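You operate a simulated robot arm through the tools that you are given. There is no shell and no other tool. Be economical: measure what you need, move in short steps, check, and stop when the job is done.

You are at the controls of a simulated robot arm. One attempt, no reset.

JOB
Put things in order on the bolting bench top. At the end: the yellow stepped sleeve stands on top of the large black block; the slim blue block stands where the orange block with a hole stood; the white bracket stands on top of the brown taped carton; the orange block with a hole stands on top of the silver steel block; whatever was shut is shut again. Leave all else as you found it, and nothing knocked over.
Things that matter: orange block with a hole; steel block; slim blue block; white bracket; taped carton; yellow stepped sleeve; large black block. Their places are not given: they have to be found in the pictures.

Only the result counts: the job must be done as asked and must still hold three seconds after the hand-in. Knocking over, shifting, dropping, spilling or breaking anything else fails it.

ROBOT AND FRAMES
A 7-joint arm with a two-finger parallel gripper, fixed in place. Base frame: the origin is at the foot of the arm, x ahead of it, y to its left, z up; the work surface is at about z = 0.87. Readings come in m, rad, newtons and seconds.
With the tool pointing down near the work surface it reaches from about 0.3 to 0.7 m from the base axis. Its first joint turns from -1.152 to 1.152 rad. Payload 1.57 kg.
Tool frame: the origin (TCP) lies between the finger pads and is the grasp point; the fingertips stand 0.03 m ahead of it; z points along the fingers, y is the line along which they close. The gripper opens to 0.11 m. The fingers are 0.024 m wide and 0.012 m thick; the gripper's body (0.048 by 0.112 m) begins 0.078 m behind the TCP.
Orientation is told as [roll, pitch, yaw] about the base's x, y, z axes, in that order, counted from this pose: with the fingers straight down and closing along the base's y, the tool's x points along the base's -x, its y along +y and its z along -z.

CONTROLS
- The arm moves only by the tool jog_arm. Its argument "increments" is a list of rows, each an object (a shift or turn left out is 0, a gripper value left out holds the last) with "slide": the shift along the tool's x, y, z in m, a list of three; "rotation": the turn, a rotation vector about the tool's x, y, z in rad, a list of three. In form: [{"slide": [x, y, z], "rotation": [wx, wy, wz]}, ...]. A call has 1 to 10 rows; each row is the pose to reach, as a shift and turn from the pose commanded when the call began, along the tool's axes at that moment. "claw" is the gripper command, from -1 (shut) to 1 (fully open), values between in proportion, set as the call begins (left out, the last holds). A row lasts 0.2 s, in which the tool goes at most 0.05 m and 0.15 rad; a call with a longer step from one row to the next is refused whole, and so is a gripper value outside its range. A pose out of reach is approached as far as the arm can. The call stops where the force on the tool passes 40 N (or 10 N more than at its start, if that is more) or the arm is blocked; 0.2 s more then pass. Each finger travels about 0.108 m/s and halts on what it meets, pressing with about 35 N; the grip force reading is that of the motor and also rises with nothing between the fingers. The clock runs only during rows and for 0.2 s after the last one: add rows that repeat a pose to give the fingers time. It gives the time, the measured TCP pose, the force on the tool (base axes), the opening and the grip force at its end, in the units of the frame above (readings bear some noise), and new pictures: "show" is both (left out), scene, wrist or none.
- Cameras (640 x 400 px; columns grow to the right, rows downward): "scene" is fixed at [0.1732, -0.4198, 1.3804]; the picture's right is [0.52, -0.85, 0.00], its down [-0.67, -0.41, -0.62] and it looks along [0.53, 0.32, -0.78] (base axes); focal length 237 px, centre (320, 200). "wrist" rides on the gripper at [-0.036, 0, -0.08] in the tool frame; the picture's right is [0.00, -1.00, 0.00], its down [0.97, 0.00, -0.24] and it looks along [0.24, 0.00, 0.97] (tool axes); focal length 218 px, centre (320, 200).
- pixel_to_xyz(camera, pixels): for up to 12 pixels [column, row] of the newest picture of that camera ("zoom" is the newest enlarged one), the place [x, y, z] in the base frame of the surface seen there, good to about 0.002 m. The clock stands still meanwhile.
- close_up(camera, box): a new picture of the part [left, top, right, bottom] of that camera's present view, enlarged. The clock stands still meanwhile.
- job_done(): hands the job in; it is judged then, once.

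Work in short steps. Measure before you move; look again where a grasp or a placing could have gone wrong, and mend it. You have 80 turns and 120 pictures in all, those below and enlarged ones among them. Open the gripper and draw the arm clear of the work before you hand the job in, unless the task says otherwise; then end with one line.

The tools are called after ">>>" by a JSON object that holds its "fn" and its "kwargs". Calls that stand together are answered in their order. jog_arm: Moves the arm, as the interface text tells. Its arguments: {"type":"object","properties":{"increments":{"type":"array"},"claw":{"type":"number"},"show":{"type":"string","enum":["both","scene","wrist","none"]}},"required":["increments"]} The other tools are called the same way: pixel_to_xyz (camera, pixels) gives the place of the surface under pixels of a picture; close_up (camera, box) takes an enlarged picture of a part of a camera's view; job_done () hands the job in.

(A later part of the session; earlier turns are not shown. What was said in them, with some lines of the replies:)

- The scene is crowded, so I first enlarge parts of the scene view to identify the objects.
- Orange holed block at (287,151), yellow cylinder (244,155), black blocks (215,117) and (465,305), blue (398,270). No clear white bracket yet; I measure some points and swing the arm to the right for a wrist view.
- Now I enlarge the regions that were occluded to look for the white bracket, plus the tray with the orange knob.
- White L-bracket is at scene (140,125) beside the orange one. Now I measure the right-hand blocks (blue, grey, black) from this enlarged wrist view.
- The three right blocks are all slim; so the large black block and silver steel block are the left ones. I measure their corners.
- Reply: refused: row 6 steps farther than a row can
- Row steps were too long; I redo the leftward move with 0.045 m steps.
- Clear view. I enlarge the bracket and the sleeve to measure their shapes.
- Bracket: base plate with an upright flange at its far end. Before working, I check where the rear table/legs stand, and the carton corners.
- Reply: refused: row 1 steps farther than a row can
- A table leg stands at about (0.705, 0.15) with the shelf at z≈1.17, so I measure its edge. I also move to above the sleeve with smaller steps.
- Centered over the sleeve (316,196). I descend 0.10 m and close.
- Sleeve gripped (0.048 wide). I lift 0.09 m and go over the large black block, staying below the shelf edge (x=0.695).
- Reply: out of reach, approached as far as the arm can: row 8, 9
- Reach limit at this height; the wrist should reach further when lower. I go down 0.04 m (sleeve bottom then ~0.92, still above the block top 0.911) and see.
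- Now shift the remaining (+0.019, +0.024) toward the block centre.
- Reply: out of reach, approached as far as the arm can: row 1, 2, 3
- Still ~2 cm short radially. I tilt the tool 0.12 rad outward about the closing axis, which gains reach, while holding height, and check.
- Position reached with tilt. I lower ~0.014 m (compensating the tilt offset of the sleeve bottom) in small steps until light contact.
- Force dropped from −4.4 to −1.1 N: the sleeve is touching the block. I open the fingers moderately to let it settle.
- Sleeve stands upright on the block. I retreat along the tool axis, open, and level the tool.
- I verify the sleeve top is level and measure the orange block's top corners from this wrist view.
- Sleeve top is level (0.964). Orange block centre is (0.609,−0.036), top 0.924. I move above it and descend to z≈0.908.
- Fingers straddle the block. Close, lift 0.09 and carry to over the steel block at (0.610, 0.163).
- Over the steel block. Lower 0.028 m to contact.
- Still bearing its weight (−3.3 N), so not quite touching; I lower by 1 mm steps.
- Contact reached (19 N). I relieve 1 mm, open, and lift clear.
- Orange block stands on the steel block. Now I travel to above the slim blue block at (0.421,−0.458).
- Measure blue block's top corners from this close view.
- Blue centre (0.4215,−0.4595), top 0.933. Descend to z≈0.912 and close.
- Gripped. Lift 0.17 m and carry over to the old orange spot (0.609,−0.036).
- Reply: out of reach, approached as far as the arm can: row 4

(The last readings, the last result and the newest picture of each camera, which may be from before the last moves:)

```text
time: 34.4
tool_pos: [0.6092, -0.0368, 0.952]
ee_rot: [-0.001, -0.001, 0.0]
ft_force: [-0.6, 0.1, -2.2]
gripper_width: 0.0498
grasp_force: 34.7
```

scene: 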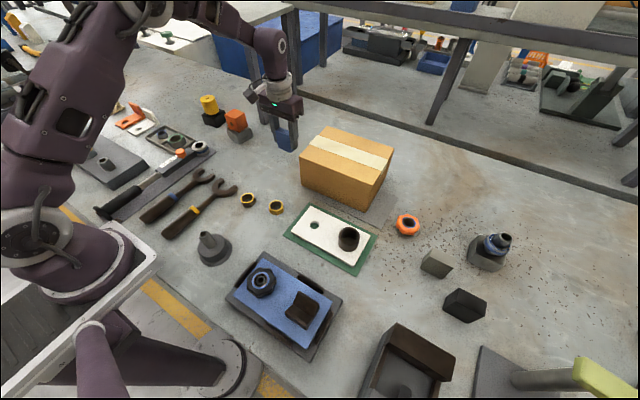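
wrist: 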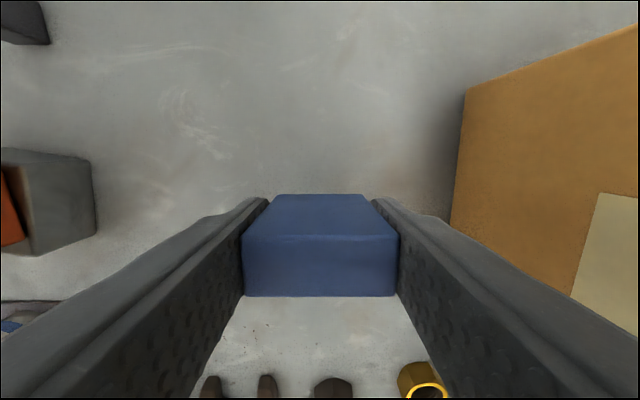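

In place at (0.609,−0.037). Lower 0.04 to the bench in fine final steps.

>>> {"fn": "jog_arm", "kwargs": {"increments": [{"slide": [-0.001, 0, 0.025]}, {"slide": [-0.001, 0, 0.035]}, {"slide": [-0.001, 0, 0.038]}, {"slide": [-0.001, 0, 0.039]}, {"slide": [-0.001, 0, 0.039]}], "show": "none"}}

```text
time: 35.6
tool_pos: [0.6088, -0.0363, 0.9141]
ee_rot: [0.0, 0.001, -0.001]
ft_force: [0.4, 0.7, -2.6]
gripper_width: 0.0495
grasp_force: 34.8
```

>>> {"fn": "jog_arm", "kwargs": {"increments": [{"slide": [0, 0, 0.001]}, {"slide": [0, 0, 0.0015]}, {"slide": [0, 0, 0.0015]}], "show": "none"}}

```text
time: 36.4
tool_pos: [0.6105, -0.0367, 0.9129]
ee_rot: [-0.001, 0.0, 0.0]
ft_force: [-0.2, 0.0, -0.9]
gripper_width: 0.0496
grasp_force: 34.4
```

Weight is mostly off (−0.9 N): it is at the bench. I open, wait, then lift away to the left toward the bracket.

>>> {"fn": "jog_arm", "kwargs": {"increments": [{}, {}, {}], "claw": 0.4, "show": "none"}}

>>> {"fn": "jog_arm", "kwargs": {"increments": [{"slide": [0, 0, -0.045]}, {"slide": [0, 0, -0.09]}, {"slide": [0, 0, -0.135]}, {"slide": [0.03, 0.03, -0.15]}, {"slide": [0.06, 0.065, -0.16]}, {"slide": [0.09, 0.1, -0.16]}, {"slide": [0.12, 0.135, -0.16]}, {"slide": [0.15, 0.17, -0.16]}, {"slide": [0.16, 0.215, -0.16]}, {"slide": [0.165, 0.26, -0.16]}], "show": "scene"}}

>>> {"fn": "jog_arm", "kwargs": {"increments": [{"slide": [0, 0.045, 0], "rotation": [0, 0, 0.14]}, {"slide": [0, 0.09, 0], "rotation": [0, 0, 0.28]}, {"slide": [0, 0.135, 0], "rotation": [0, 0, 0.42]}, {"slide": [0, 0.18, 0], "rotation": [0, 0, 0.56]}, {"slide": [0, 0.215, 0], "rotation": [0, 0, 0.7]}, {"slide": [0, 0.215, 0], "rotation": [0, 0, 0.84]}, {"slide": [0, 0.215, 0], "rotation": [0, 0, 0.84]}], "show": "both"}}

```text
time: 37.2
tool_pos: [0.6107, -0.0355, 0.913]
ee_rot: [0.0, 0.0, 0.001]
ft_force: [1.1, -0.4, -0.3]
gripper_width: 0.0771
grasp_force: 0.1
```

```text
time: 39.4
tool_pos: [0.4448, 0.2247, 1.0724]
ee_rot: [0.0, -0.002, 0.001]
ft_force: [0.8, 0.8, -0.5]
gripper_width: 0.0771
grasp_force: 0.0
```

scene: 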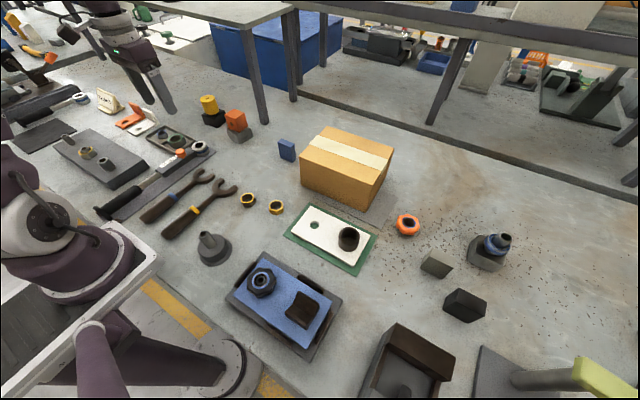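

```text
time: 41.0
tool_pos: [0.444, 0.4376, 1.0717]
ee_rot: [-0.001, 0.0, -0.841]
ft_force: [-0.4, -0.2, -0.8]
gripper_width: 0.0774
grasp_force: 0.0
```

scene: 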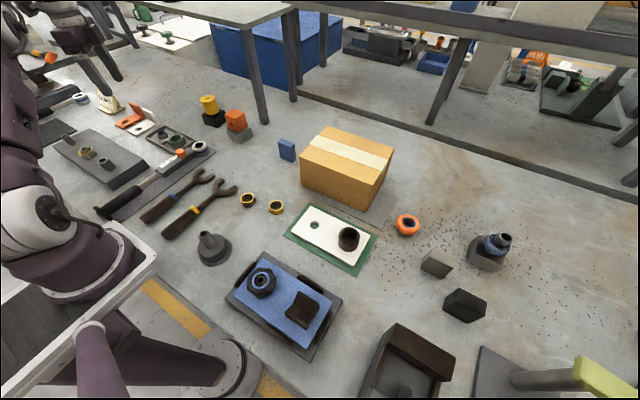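
wrist: 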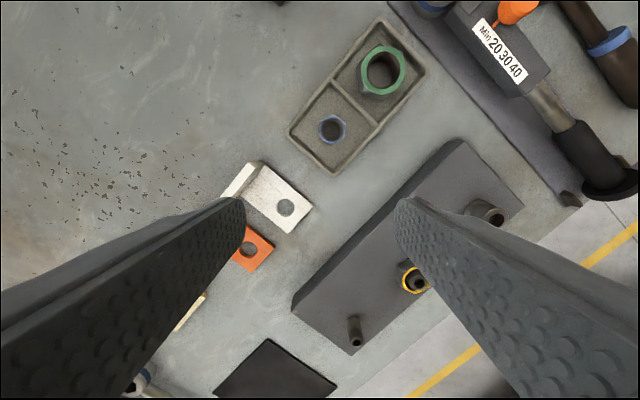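

I enlarge the bracket to measure plate, flange, and gap to the orange one.

>>> {"fn": "close_up", "kwargs": {"camera": "wrist", "box": [200, 140, 328, 220]}}

>>> {"fn": "close_up", "kwargs": {"camera": "scene", "box": [110, 90, 190, 145]}}

```text
5.00 times, centred on (264, 180) of wrist
```

zoom: 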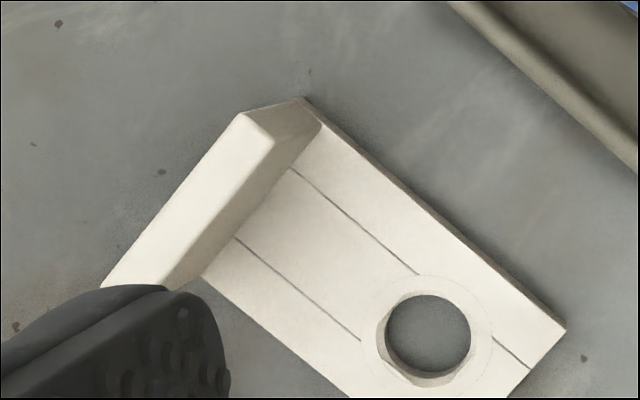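

```text
7.27 times, centred on (150, 118) of scene
```

zoom: 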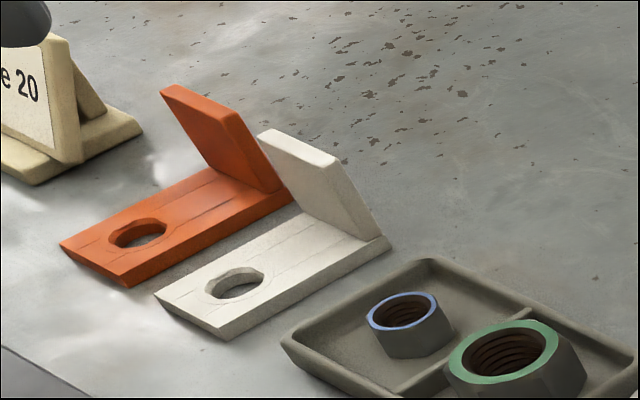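

Measuring bracket points in this enlarged scene view.

>>> {"fn": "pixel_to_xyz", "kwargs": {"camera": "zoom", "pixels": [[262, 138], [276, 131], [336, 158], [325, 166], [386, 240], [360, 238], [229, 330], [162, 292], [130, 280], [284, 196], [236, 118], [300, 215]]}}

>>> {"fn": "pixel_to_xyz", "kwargs": {"camera": "wrist", "pixels": [[249, 164], [253, 168], [225, 195], [264, 163], [312, 206], [289, 231], [238, 182], [243, 176], [286, 206]]}}

```text
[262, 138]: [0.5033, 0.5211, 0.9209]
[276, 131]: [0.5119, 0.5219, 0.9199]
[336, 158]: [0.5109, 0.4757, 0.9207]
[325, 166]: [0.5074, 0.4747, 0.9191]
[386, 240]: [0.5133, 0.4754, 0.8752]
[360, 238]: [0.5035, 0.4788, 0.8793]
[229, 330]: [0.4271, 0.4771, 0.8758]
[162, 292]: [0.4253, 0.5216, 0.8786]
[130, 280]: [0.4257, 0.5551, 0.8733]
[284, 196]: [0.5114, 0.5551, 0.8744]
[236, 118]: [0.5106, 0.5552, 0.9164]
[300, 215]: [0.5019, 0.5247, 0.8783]
```

```text
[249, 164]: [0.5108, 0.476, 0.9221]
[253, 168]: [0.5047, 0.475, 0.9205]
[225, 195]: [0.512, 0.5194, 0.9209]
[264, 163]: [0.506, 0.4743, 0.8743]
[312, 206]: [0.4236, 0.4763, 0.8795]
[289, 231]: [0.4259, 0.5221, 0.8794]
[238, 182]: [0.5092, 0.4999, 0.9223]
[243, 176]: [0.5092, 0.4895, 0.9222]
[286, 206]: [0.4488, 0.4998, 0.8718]
```

Bracket: x 0.424–0.513, y 0.475–0.523, flange x 0.504–0.5135 up to z 0.921. I will grip the flange by its thickness with yaw +1.57; so I turn the tool and move above (0.509, 0.499).

>>> {"fn": "jog_arm", "kwargs": {"increments": [{"slide": [0, 0.02, 0], "rotation": [0, 0, -0.14]}, {"slide": [0, 0.04, 0], "rotation": [0, 0, -0.28]}, {"slide": [0, 0.06, 0], "rotation": [0, 0, -0.42]}, {"slide": [0.002, 0.08, 0], "rotation": [0, 0, -0.56]}, {"slide": [0.0024, 0.0894, 0], "rotation": [0, 0, -0.7]}, {"slide": [0.0024, 0.0894, 0], "rotation": [0, 0, -0.84]}, {"slide": [0.0024, 0.0894, 0], "rotation": [0, 0, -0.98]}, {"slide": [0.0024, 0.0894, 0], "rotation": [0, 0, -1.12]}, {"slide": [0.0024, 0.0894, 0], "rotation": [0, 0, -1.26]}], "show": "none"}}

>>> {"fn": "jog_arm", "kwargs": {"increments": [{"rotation": [0, 0, -0.14]}, {"rotation": [0, 0, -0.28]}, {"rotation": [0, 0, -0.42]}, {"rotation": [0, 0, -0.56]}, {"rotation": [0, 0, -0.7]}, {"rotation": [0, 0, -0.84]}, {"rotation": [0, 0, -0.98]}, {"rotation": [0, 0, -1.12]}, {"rotation": [0, 0, -1.151]}, {"rotation": [0, 0, -1.151]}], "show": "both"}}

```text
time: 43.0
tool_pos: [0.4673, 0.4378, 1.0535]
ee_rot: [0.0, -0.001, 0.406]
ft_force: [-0.4, 0.6, -0.9]
gripper_width: 0.0769
grasp_force: 0.0
out of reach, approached as far as the arm can: row 1, 2, 3, 4, 5, 6, 7, 8, 9
```

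```text
time: 45.2
tool_pos: [0.4674, 0.4364, 1.0535]
ee_rot: [0.001, -0.001, 1.573]
ft_force: [-0.2, 0.9, -0.6]
gripper_width: 0.0771
grasp_force: 0.0
```

scene: 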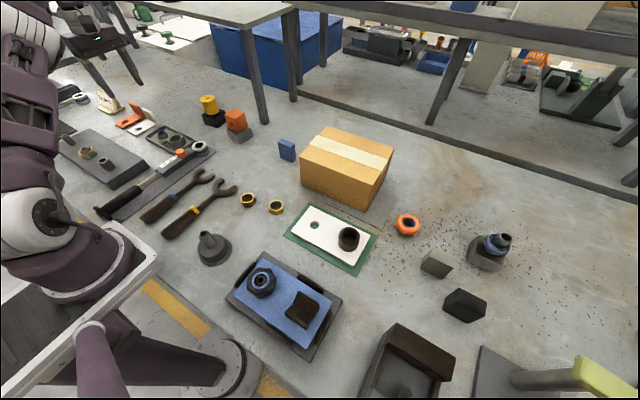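
wrist: 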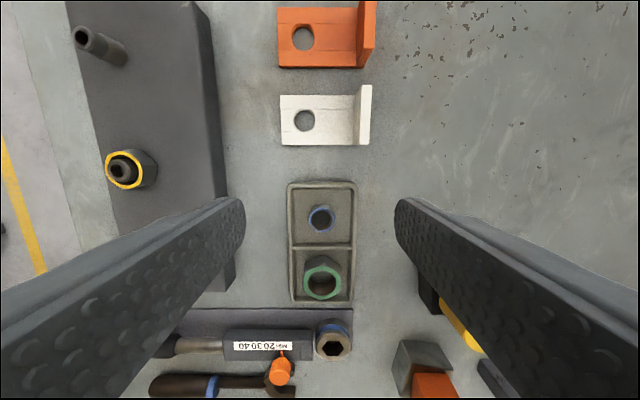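

The arm's vertical reach ends short of the flange (r≈0.71). As before, I tilt the tool outward about its closing axis (0.22 rad) and approach a hover at (0.509, 0.487, 0.98), gripping the nearer part of the flange.

>>> {"fn": "jog_arm", "kwargs": {"increments": [{"slide": [0, 0, 0.01], "rotation": [0, -0.11, 0]}, {"slide": [0, 0, 0.02], "rotation": [0, -0.22, 0]}, {"slide": [0, 0, 0.05], "rotation": [0, -0.22, 0]}, {"slide": [0, 0, 0.0735], "rotation": [0, -0.22, 0]}, {"slide": [-0.02, 0.0168, 0.0735], "rotation": [0, -0.22, 0]}, {"slide": [-0.04, 0.032, 0.0735], "rotation": [0, -0.22, 0]}, {"slide": [-0.0506, 0.0416, 0.0735], "rotation": [0, -0.22, 0]}, {"slide": [-0.0506, 0.0416, 0.0735], "rotation": [0, -0.22, 0]}], "show": "both"}}

```text
time: 47.0
tool_pos: [0.4249, 0.4867, 0.9808]
ee_rot: [0.0, -0.219, 1.572]
ft_force: [0.3, 0.2, -1.0]
gripper_width: 0.0769
grasp_force: 0.1
```

scene: 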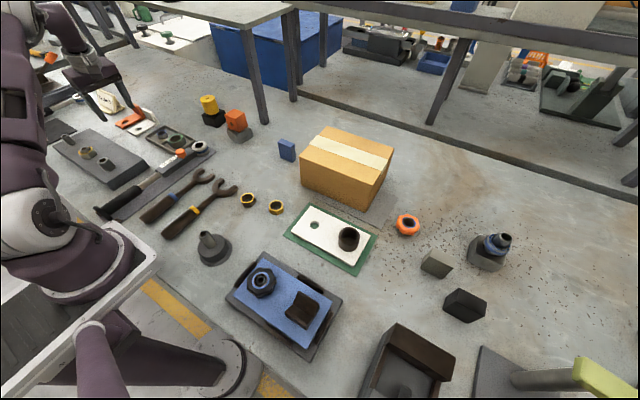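
wrist: 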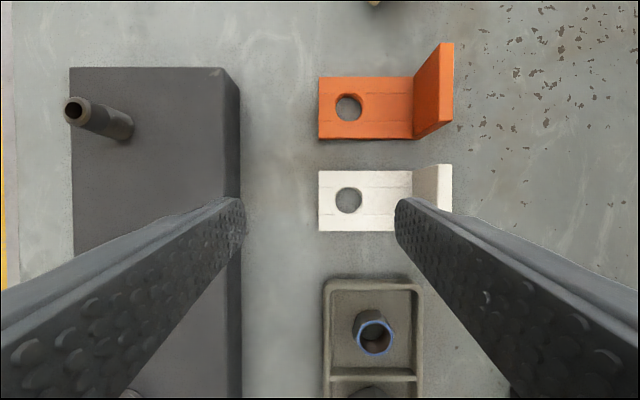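

My sign was wrong: at this yaw the tool's y is base −X. I correct with −0.084 along tool y (tips at 0.95 clear the flange at 0.921).

>>> {"fn": "jog_arm", "kwargs": {"increments": [{"slide": [0, -0.042, 0]}, {"slide": [0, -0.084, 0]}, {"slide": [0, -0.084, 0]}], "show": "wrist"}}

```text
time: 47.8
tool_pos: [0.4882, 0.4868, 0.9793]
ee_rot: [0.001, -0.219, 1.572]
ft_force: [0.0, 0.7, -0.8]
gripper_width: 0.0772
grasp_force: 0.1
out of reach, approached as far as the arm can: row 2, 3
```

wrist: 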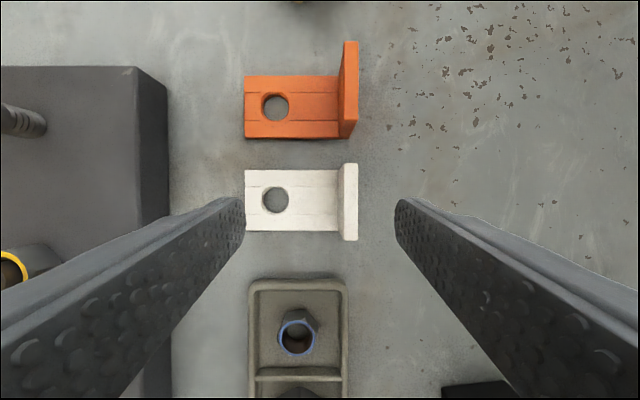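

Short by 2 cm still; I add 0.14 rad of tilt and go on the remaining 0.021 m.

>>> {"fn": "jog_arm", "kwargs": {"increments": [{"rotation": [0, -0.07, 0]}, {"rotation": [0, -0.14, 0]}, {"slide": [0, -0.021, 0], "rotation": [0, -0.14, 0]}, {"slide": [0, -0.021, 0], "rotation": [0, -0.14, 0]}], "show": "wrist"}}

```text
time: 48.8
tool_pos: [0.5099, 0.4891, 0.9796]
ee_rot: [0.0, -0.36, 1.571]
ft_force: [-0.2, -0.4, -0.5]
gripper_width: 0.0767
grasp_force: 0.1
```

wrist: 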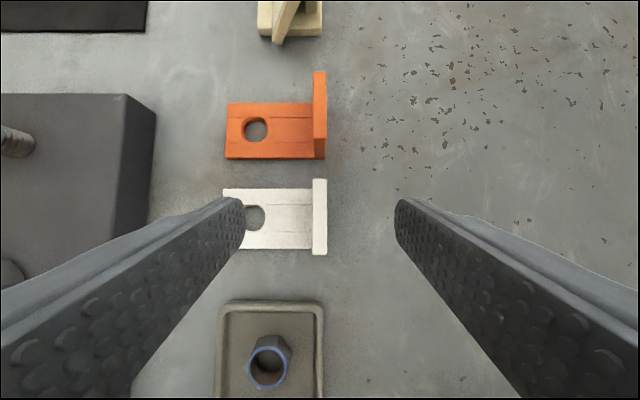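

Aligned over the flange. Descend vertically to z 0.920 (tips stay above the plate).

>>> {"fn": "jog_arm", "kwargs": {"increments": [{"slide": [0.01, 0, 0.0265]}, {"slide": [0.017, 0, 0.045]}, {"slide": [0.021, 0, 0.0558]}, {"slide": [0.021, 0, 0.0558]}], "show": "both"}}

>>> {"fn": "close_up", "kwargs": {"camera": "scene", "box": [80, 70, 190, 145]}}

```text
time: 49.8
tool_pos: [0.5111, 0.4881, 0.9193]
ee_rot: [0.001, -0.359, 1.57]
ft_force: [0.4, 0.0, 0.5]
gripper_width: 0.077
grasp_force: 0.0
```

scene: 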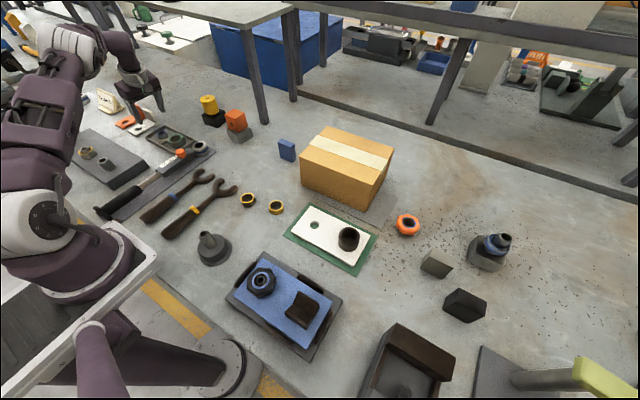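
wrist: 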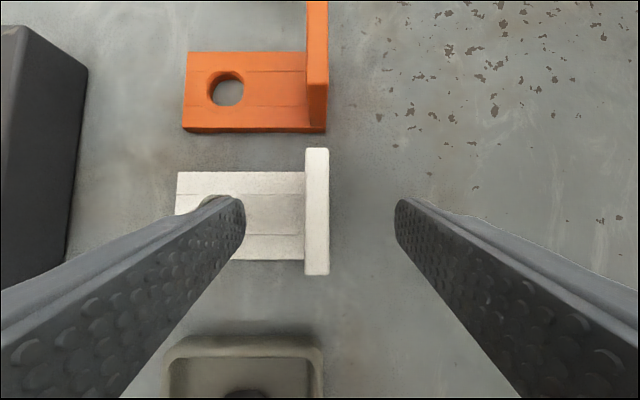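

```text
5.33 times, centred on (135, 108) of scene
```

zoom: 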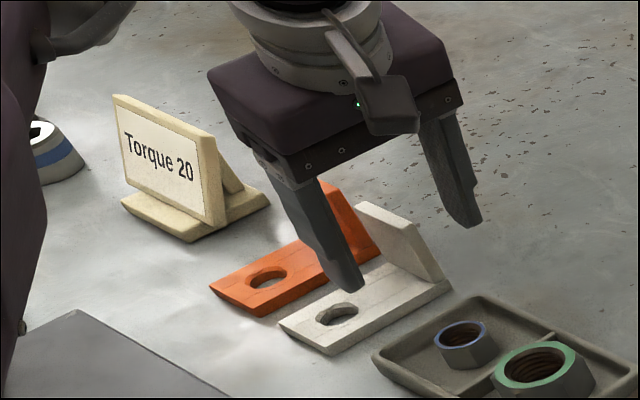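

Fingers straddle the flange and clear the plate. Close.

>>> {"fn": "jog_arm", "kwargs": {"increments": [{}, {}, {}, {}, {}], "claw": -1, "show": "wrist"}}

```text
time: 51.0
tool_pos: [0.5108, 0.4885, 0.9198]
ee_rot: [-0.001, -0.36, 1.57]
ft_force: [-0.1, -0.5, -0.5]
gripper_width: 0.0098
grasp_force: 27.4
```

wrist: 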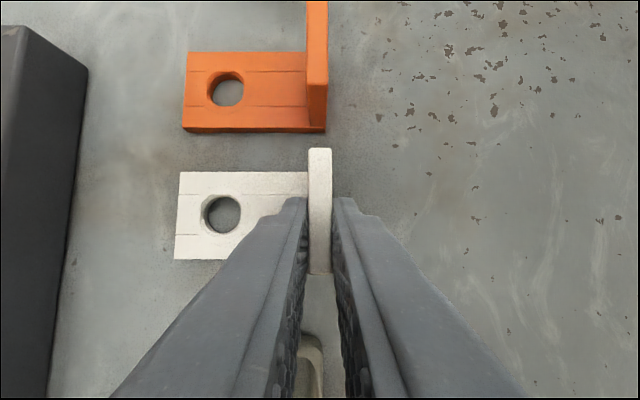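

Gripped (0.0098). Lift straight up, then draw inward to about (0.51, 0.33, 1.08).

>>> {"fn": "jog_arm", "kwargs": {"increments": [{"slide": [-0.0106, 0, -0.0281]}, {"slide": [-0.0211, 0, -0.0562]}, {"slide": [-0.013, 0, -0.0912]}, {"slide": [0.0046, 0, -0.1299]}, {"slide": [0.0221, 0, -0.1686]}, {"slide": [0.056, 0, -0.192]}, {"slide": [0.0934, 0, -0.206]}, {"slide": [0.0934, 0, -0.206]}], "show": "both"}}

```text
time: 52.8
tool_pos: [0.5097, 0.327, 1.0796]
ee_rot: [0.0, -0.36, 1.57]
ft_force: [-0.4, -1.1, -1.7]
gripper_width: 0.0097
grasp_force: 28.0
```

scene: 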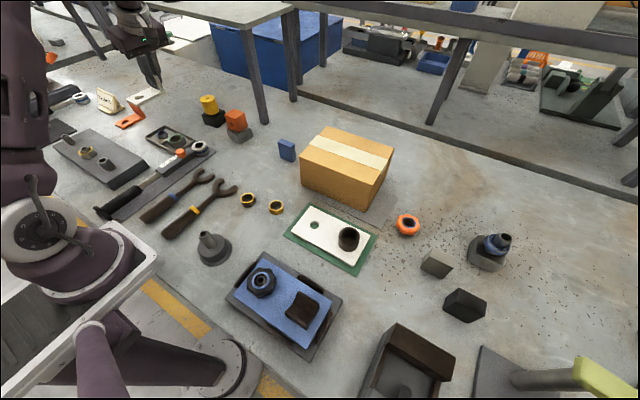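
wrist: 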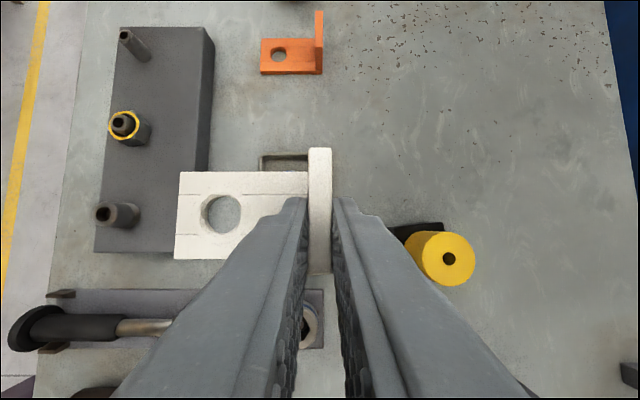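

Bracket hangs level. Now I turn −1.57 rad about vertical (keeping the tilt) while swinging toward the carton at height 1.08.

>>> {"fn": "jog_arm", "kwargs": {"increments": [{"slide": [0.0374, 0, -0.0141], "rotation": [0.0493, 0, 0.131]}, {"slide": [0.0749, 0, -0.0282], "rotation": [0.0986, 0, 0.262]}, {"slide": [0.1123, 0, -0.0422], "rotation": [0.1478, 0, 0.3931]}, {"slide": [0.1498, 0, -0.0563], "rotation": [0.1971, 0, 0.5242]}, {"slide": [0.1872, 0, -0.0704], "rotation": [0.2464, 0, 0.6552]}, {"slide": [0.2246, 0, -0.0845], "rotation": [0.2957, 0, 0.7862]}, {"slide": [0.2621, 0, -0.0986], "rotation": [0.345, 0, 0.9173]}, {"slide": [0.2995, 0, -0.1126], "rotation": [0.3942, 0, 1.0483]}, {"slide": [0.337, 0, -0.1267], "rotation": [0.4435, 0, 1.1794]}, {"slide": [0.3744, 0, -0.1408], "rotation": [0.4928, 0, 1.3104]}], "show": "both"}}

```text
time: 55.0
tool_pos: [0.5095, -0.0731, 1.0786]
ee_rot: [0.0, -0.358, 0.169]
ft_force: [0.4, -0.6, -2.5]
gripper_width: 0.0097
grasp_force: 28.3
```

scene: 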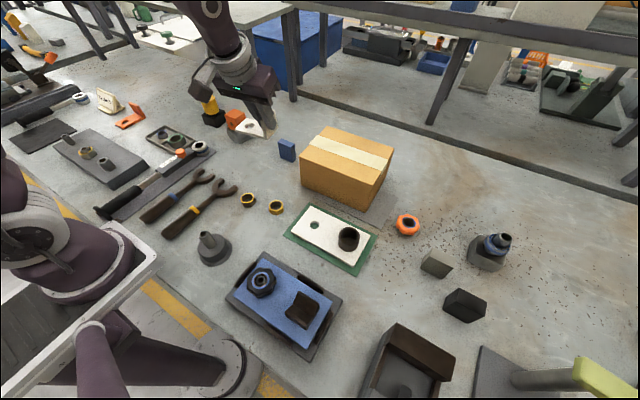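
wrist: 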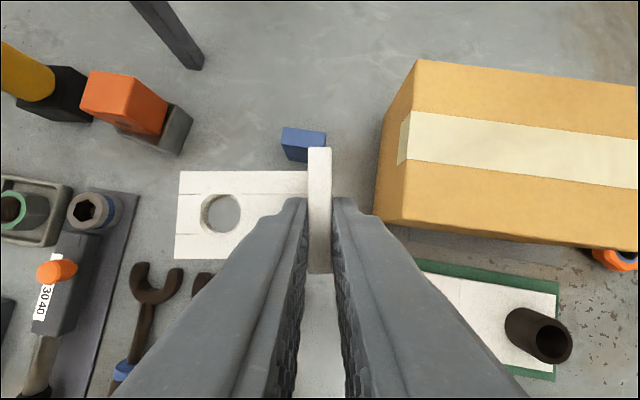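

Measure the carton's top corners from this view.

>>> {"fn": "pixel_to_xyz", "kwargs": {"camera": "wrist", "pixels": [[421, 64], [632, 90], [388, 204], [628, 243], [412, 135], [500, 150], [550, 200], [500, 100], [399, 160], [405, 120]]}}

>>> {"fn": "pixel_to_xyz", "kwargs": {"camera": "scene", "pixels": [[328, 131], [302, 157], [391, 152], [373, 184], [346, 156]]}}

```text
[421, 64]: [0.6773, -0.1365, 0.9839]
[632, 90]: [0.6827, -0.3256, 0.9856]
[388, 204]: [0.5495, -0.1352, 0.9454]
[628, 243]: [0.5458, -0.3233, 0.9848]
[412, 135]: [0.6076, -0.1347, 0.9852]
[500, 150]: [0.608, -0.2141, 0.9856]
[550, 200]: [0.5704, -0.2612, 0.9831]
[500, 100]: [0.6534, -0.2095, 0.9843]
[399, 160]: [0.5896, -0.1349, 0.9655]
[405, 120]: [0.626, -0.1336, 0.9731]
```

```text
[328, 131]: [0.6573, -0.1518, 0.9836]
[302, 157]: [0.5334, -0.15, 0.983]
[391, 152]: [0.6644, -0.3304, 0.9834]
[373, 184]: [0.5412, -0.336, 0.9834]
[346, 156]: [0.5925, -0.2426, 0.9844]
```

Carton top: centre (0.606,−0.236), z 0.9845. I finish the turn and go above so that the bracket is centred: TCP (0.5955,−0.276).

>>> {"fn": "jog_arm", "kwargs": {"increments": [{"slide": [-0.0079, -0.0358, 0.003], "rotation": [0.02, 0, 0.053]}, {"slide": [-0.0158, -0.0715, 0.0059], "rotation": [0.04, 0, 0.105]}, {"slide": [-0.0238, -0.1073, 0.0089], "rotation": [0.0595, 0, 0.158]}, {"slide": [-0.0317, -0.143, 0.0119], "rotation": [0.0595, 0, 0.158]}, {"slide": [-0.0396, -0.1788, 0.0148], "rotation": [0.0595, 0, 0.158]}, {"slide": [-0.0475, -0.2145, 0.0178], "rotation": [0.0595, 0, 0.158]}, {"slide": [-0.0475, -0.2145, 0.0178], "rotation": [0.0595, 0, 0.158]}], "show": "both"}}

>>> {"fn": "close_up", "kwargs": {"camera": "scene", "box": [280, 80, 420, 180]}}

```text
time: 56.6
tool_pos: [0.5958, -0.2762, 1.0801]
ee_rot: [0.0, -0.36, 0.003]
ft_force: [0.2, -0.3, -0.6]
gripper_width: 0.0096
grasp_force: 27.7
```

scene: 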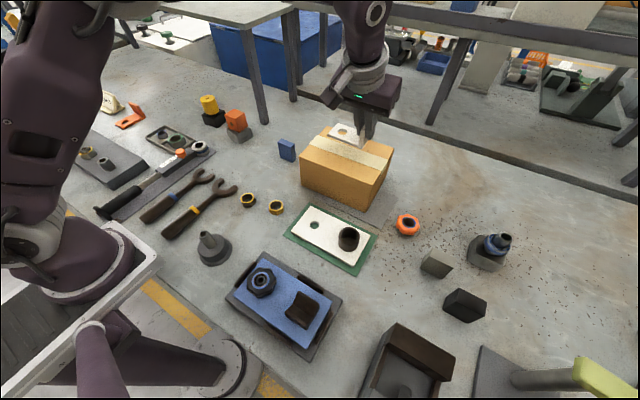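
wrist: 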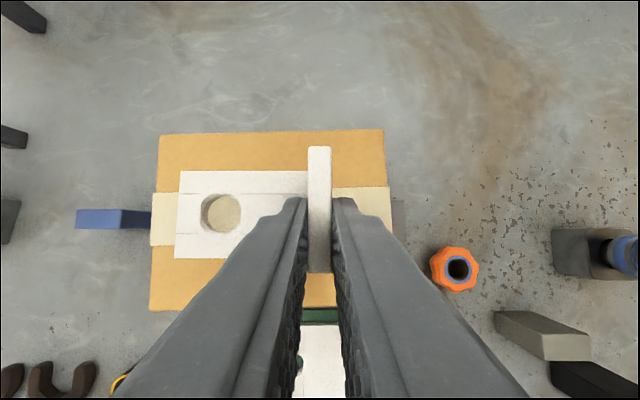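

```text
4.00 times, centred on (350, 130) of scene
```

zoom: 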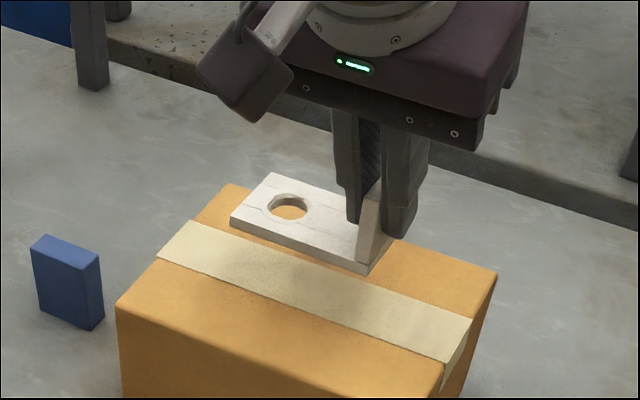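

Well centred over the carton. Lower about 0.044 m with fine ending.

>>> {"fn": "jog_arm", "kwargs": {"increments": [{"slide": [0.0088, 0, 0.0234]}, {"slide": [0.0141, 0, 0.0374]}, {"slide": [0.0153, 0, 0.0407]}, {"slide": [0.0157, 0, 0.0417]}, {"slide": [0.0157, 0, 0.0417]}], "show": "none"}}

>>> {"fn": "close_up", "kwargs": {"camera": "scene", "box": [280, 80, 420, 180]}}

```text
time: 57.8
tool_pos: [0.5965, -0.2749, 1.0342]
ee_rot: [0.001, -0.358, 0.003]
ft_force: [0.3, 0.0, -1.4]
gripper_width: 0.0099
grasp_force: 27.6
```

```text
4.00 times, centred on (350, 130) of scene
```

zoom: 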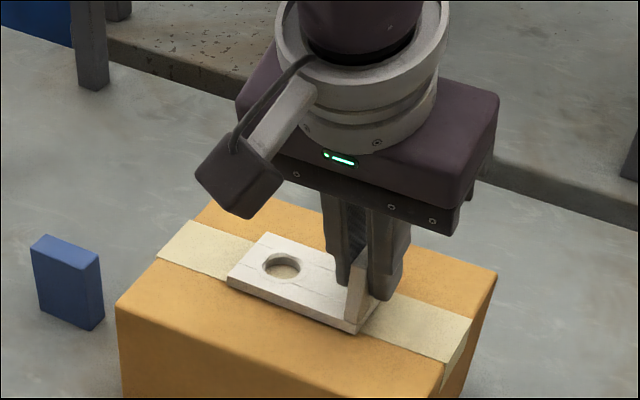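

Near contact, no force rise yet; I lower another ~1 mm at a time.

>>> {"fn": "jog_arm", "kwargs": {"increments": [{"slide": [0.0004, 0, 0.0009]}, {"slide": [0.0007, 0, 0.0019]}, {"slide": [0.0007, 0, 0.0019]}], "show": "none"}}

```text
time: 58.6
tool_pos: [0.5957, -0.2752, 1.033]
ee_rot: [0.001, -0.36, 0.002]
ft_force: [0.1, 0.7, 2.7]
gripper_width: 0.0096
grasp_force: 28.1
```

Contact (+2.7 N). Open moderately.

>>> {"fn": "jog_arm", "kwargs": {"increments": [{}, {}, {}], "claw": -0.2, "show": "none"}}

>>> {"fn": "close_up", "kwargs": {"camera": "scene", "box": [280, 80, 420, 180]}}

```text
time: 59.4
tool_pos: [0.5961, -0.2748, 1.0332]
ee_rot: [0.0, -0.359, 0.001]
ft_force: [-0.2, 1.1, -0.3]
gripper_width: 0.0439
grasp_force: 0.2
```

```text
4.00 times, centred on (350, 130) of scene
```

zoom: 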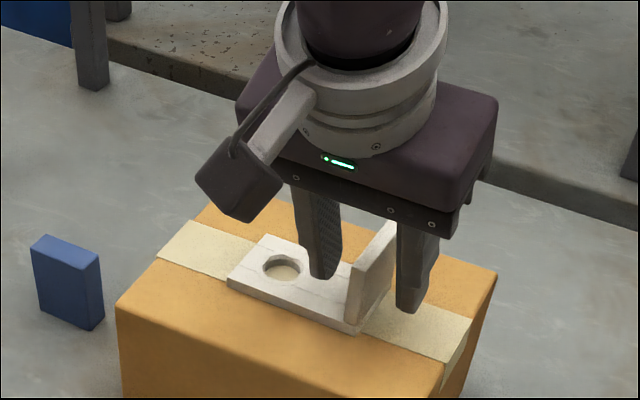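

Bracket stands free. I retreat along the tool axis, pull back, and level the tool.

>>> {"fn": "jog_arm", "kwargs": {"increments": [{"slide": [0, 0, -0.045]}, {"slide": [0, 0, -0.09]}, {"slide": [0.03, 0, -0.11]}, {"slide": [0.07, 0, -0.11], "rotation": [0, 0.12, 0]}, {"slide": [0.11, 0, -0.1], "rotation": [0, 0.24, 0]}, {"slide": [0.14, 0, -0.09], "rotation": [0, 0.36, 0]}, {"slide": [0.14, 0.04, -0.09], "rotation": [0, 0.36, 0]}, {"slide": [0.14, 0.08, -0.09], "rotation": [0, 0.36, 0]}, {"slide": [0.14, 0.12, -0.09], "rotation": [0, 0.36, 0]}, {"slide": [0.14, 0.16, -0.09], "rotation": [0, 0.36, 0]}], "claw": -0.2, "show": "both"}}

>>> {"fn": "close_up", "kwargs": {"camera": "scene", "box": [190, 80, 430, 230]}}

```text
time: 61.6
tool_pos: [0.4322, -0.1137, 1.0682]
ee_rot: [-0.001, 0.001, 0.002]
ft_force: [-0.2, 0.6, 0.3]
gripper_width: 0.0438
grasp_force: 0.1
```

scene: 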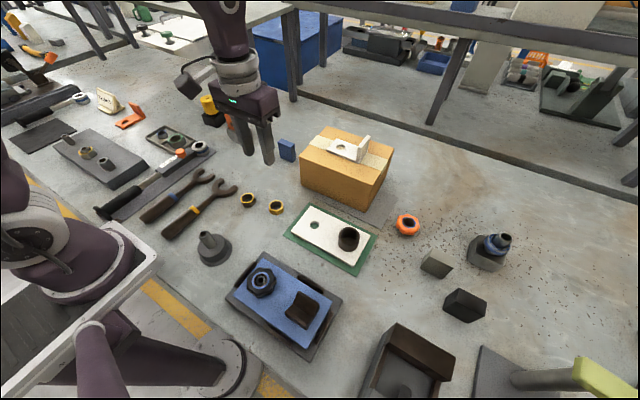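
wrist: 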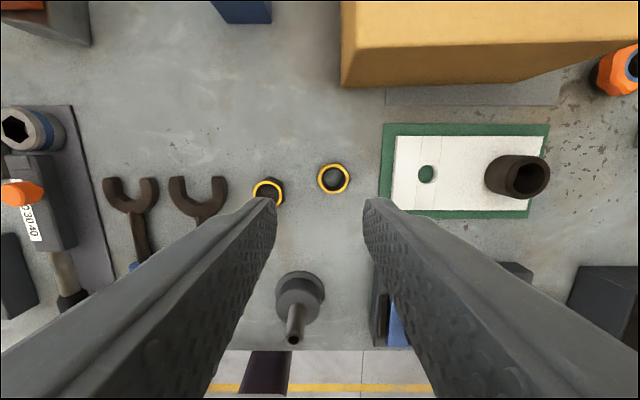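

```text
2.67 times, centred on (310, 155) of scene
```

zoom: 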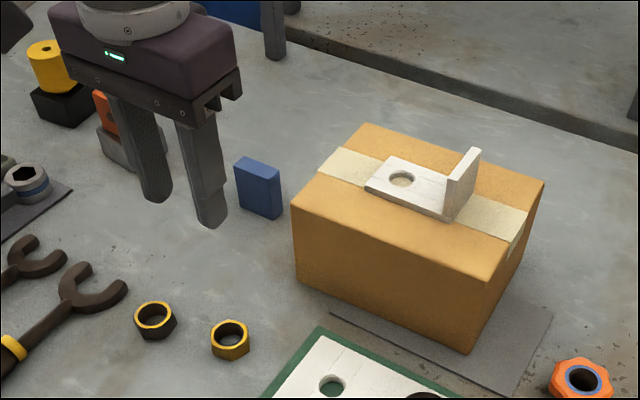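

All four are placed and nothing shut was opened. I draw the arm back to its start region with the gripper open and take a last look.

>>> {"fn": "jog_arm", "kwargs": {"increments": [{"slide": [0.03, 0, -0.03]}, {"slide": [0.06, 0.01, -0.06]}, {"slide": [0.09, 0.03, -0.08]}, {"slide": [0.1, 0.053, -0.08]}, {"slide": [0.1, 0.053, -0.08]}], "claw": 1, "show": "scene"}}

>>> {"fn": "close_up", "kwargs": {"camera": "scene", "box": [180, 80, 420, 230]}}

```text
time: 62.8
tool_pos: [0.3339, -0.0619, 1.1481]
ee_rot: [0.001, 0.001, 0.002]
ft_force: [-0.5, -0.4, 0.0]
gripper_width: 0.11
grasp_force: 0.1
```

scene: 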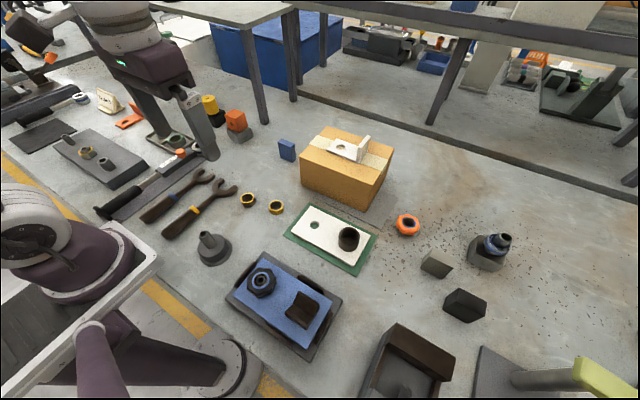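

```text
2.67 times, centred on (300, 155) of scene
```

zoom: 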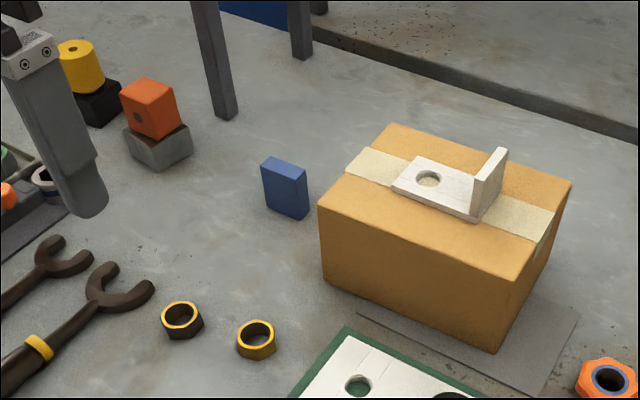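

Everything stands as asked, the carton and neighbours are unmoved; I hand in.

>>> {"fn": "job_done", "kwargs": {}}

```text
The job is handed in.
```

I handed the job in: the sleeve is on the large black block, the orange block on the steel block, the blue block in the orange block's old place, and the bracket on the carton. I opened nothing, so nothing needed shutting, and the last pictures show nothing else moved or knocked over.
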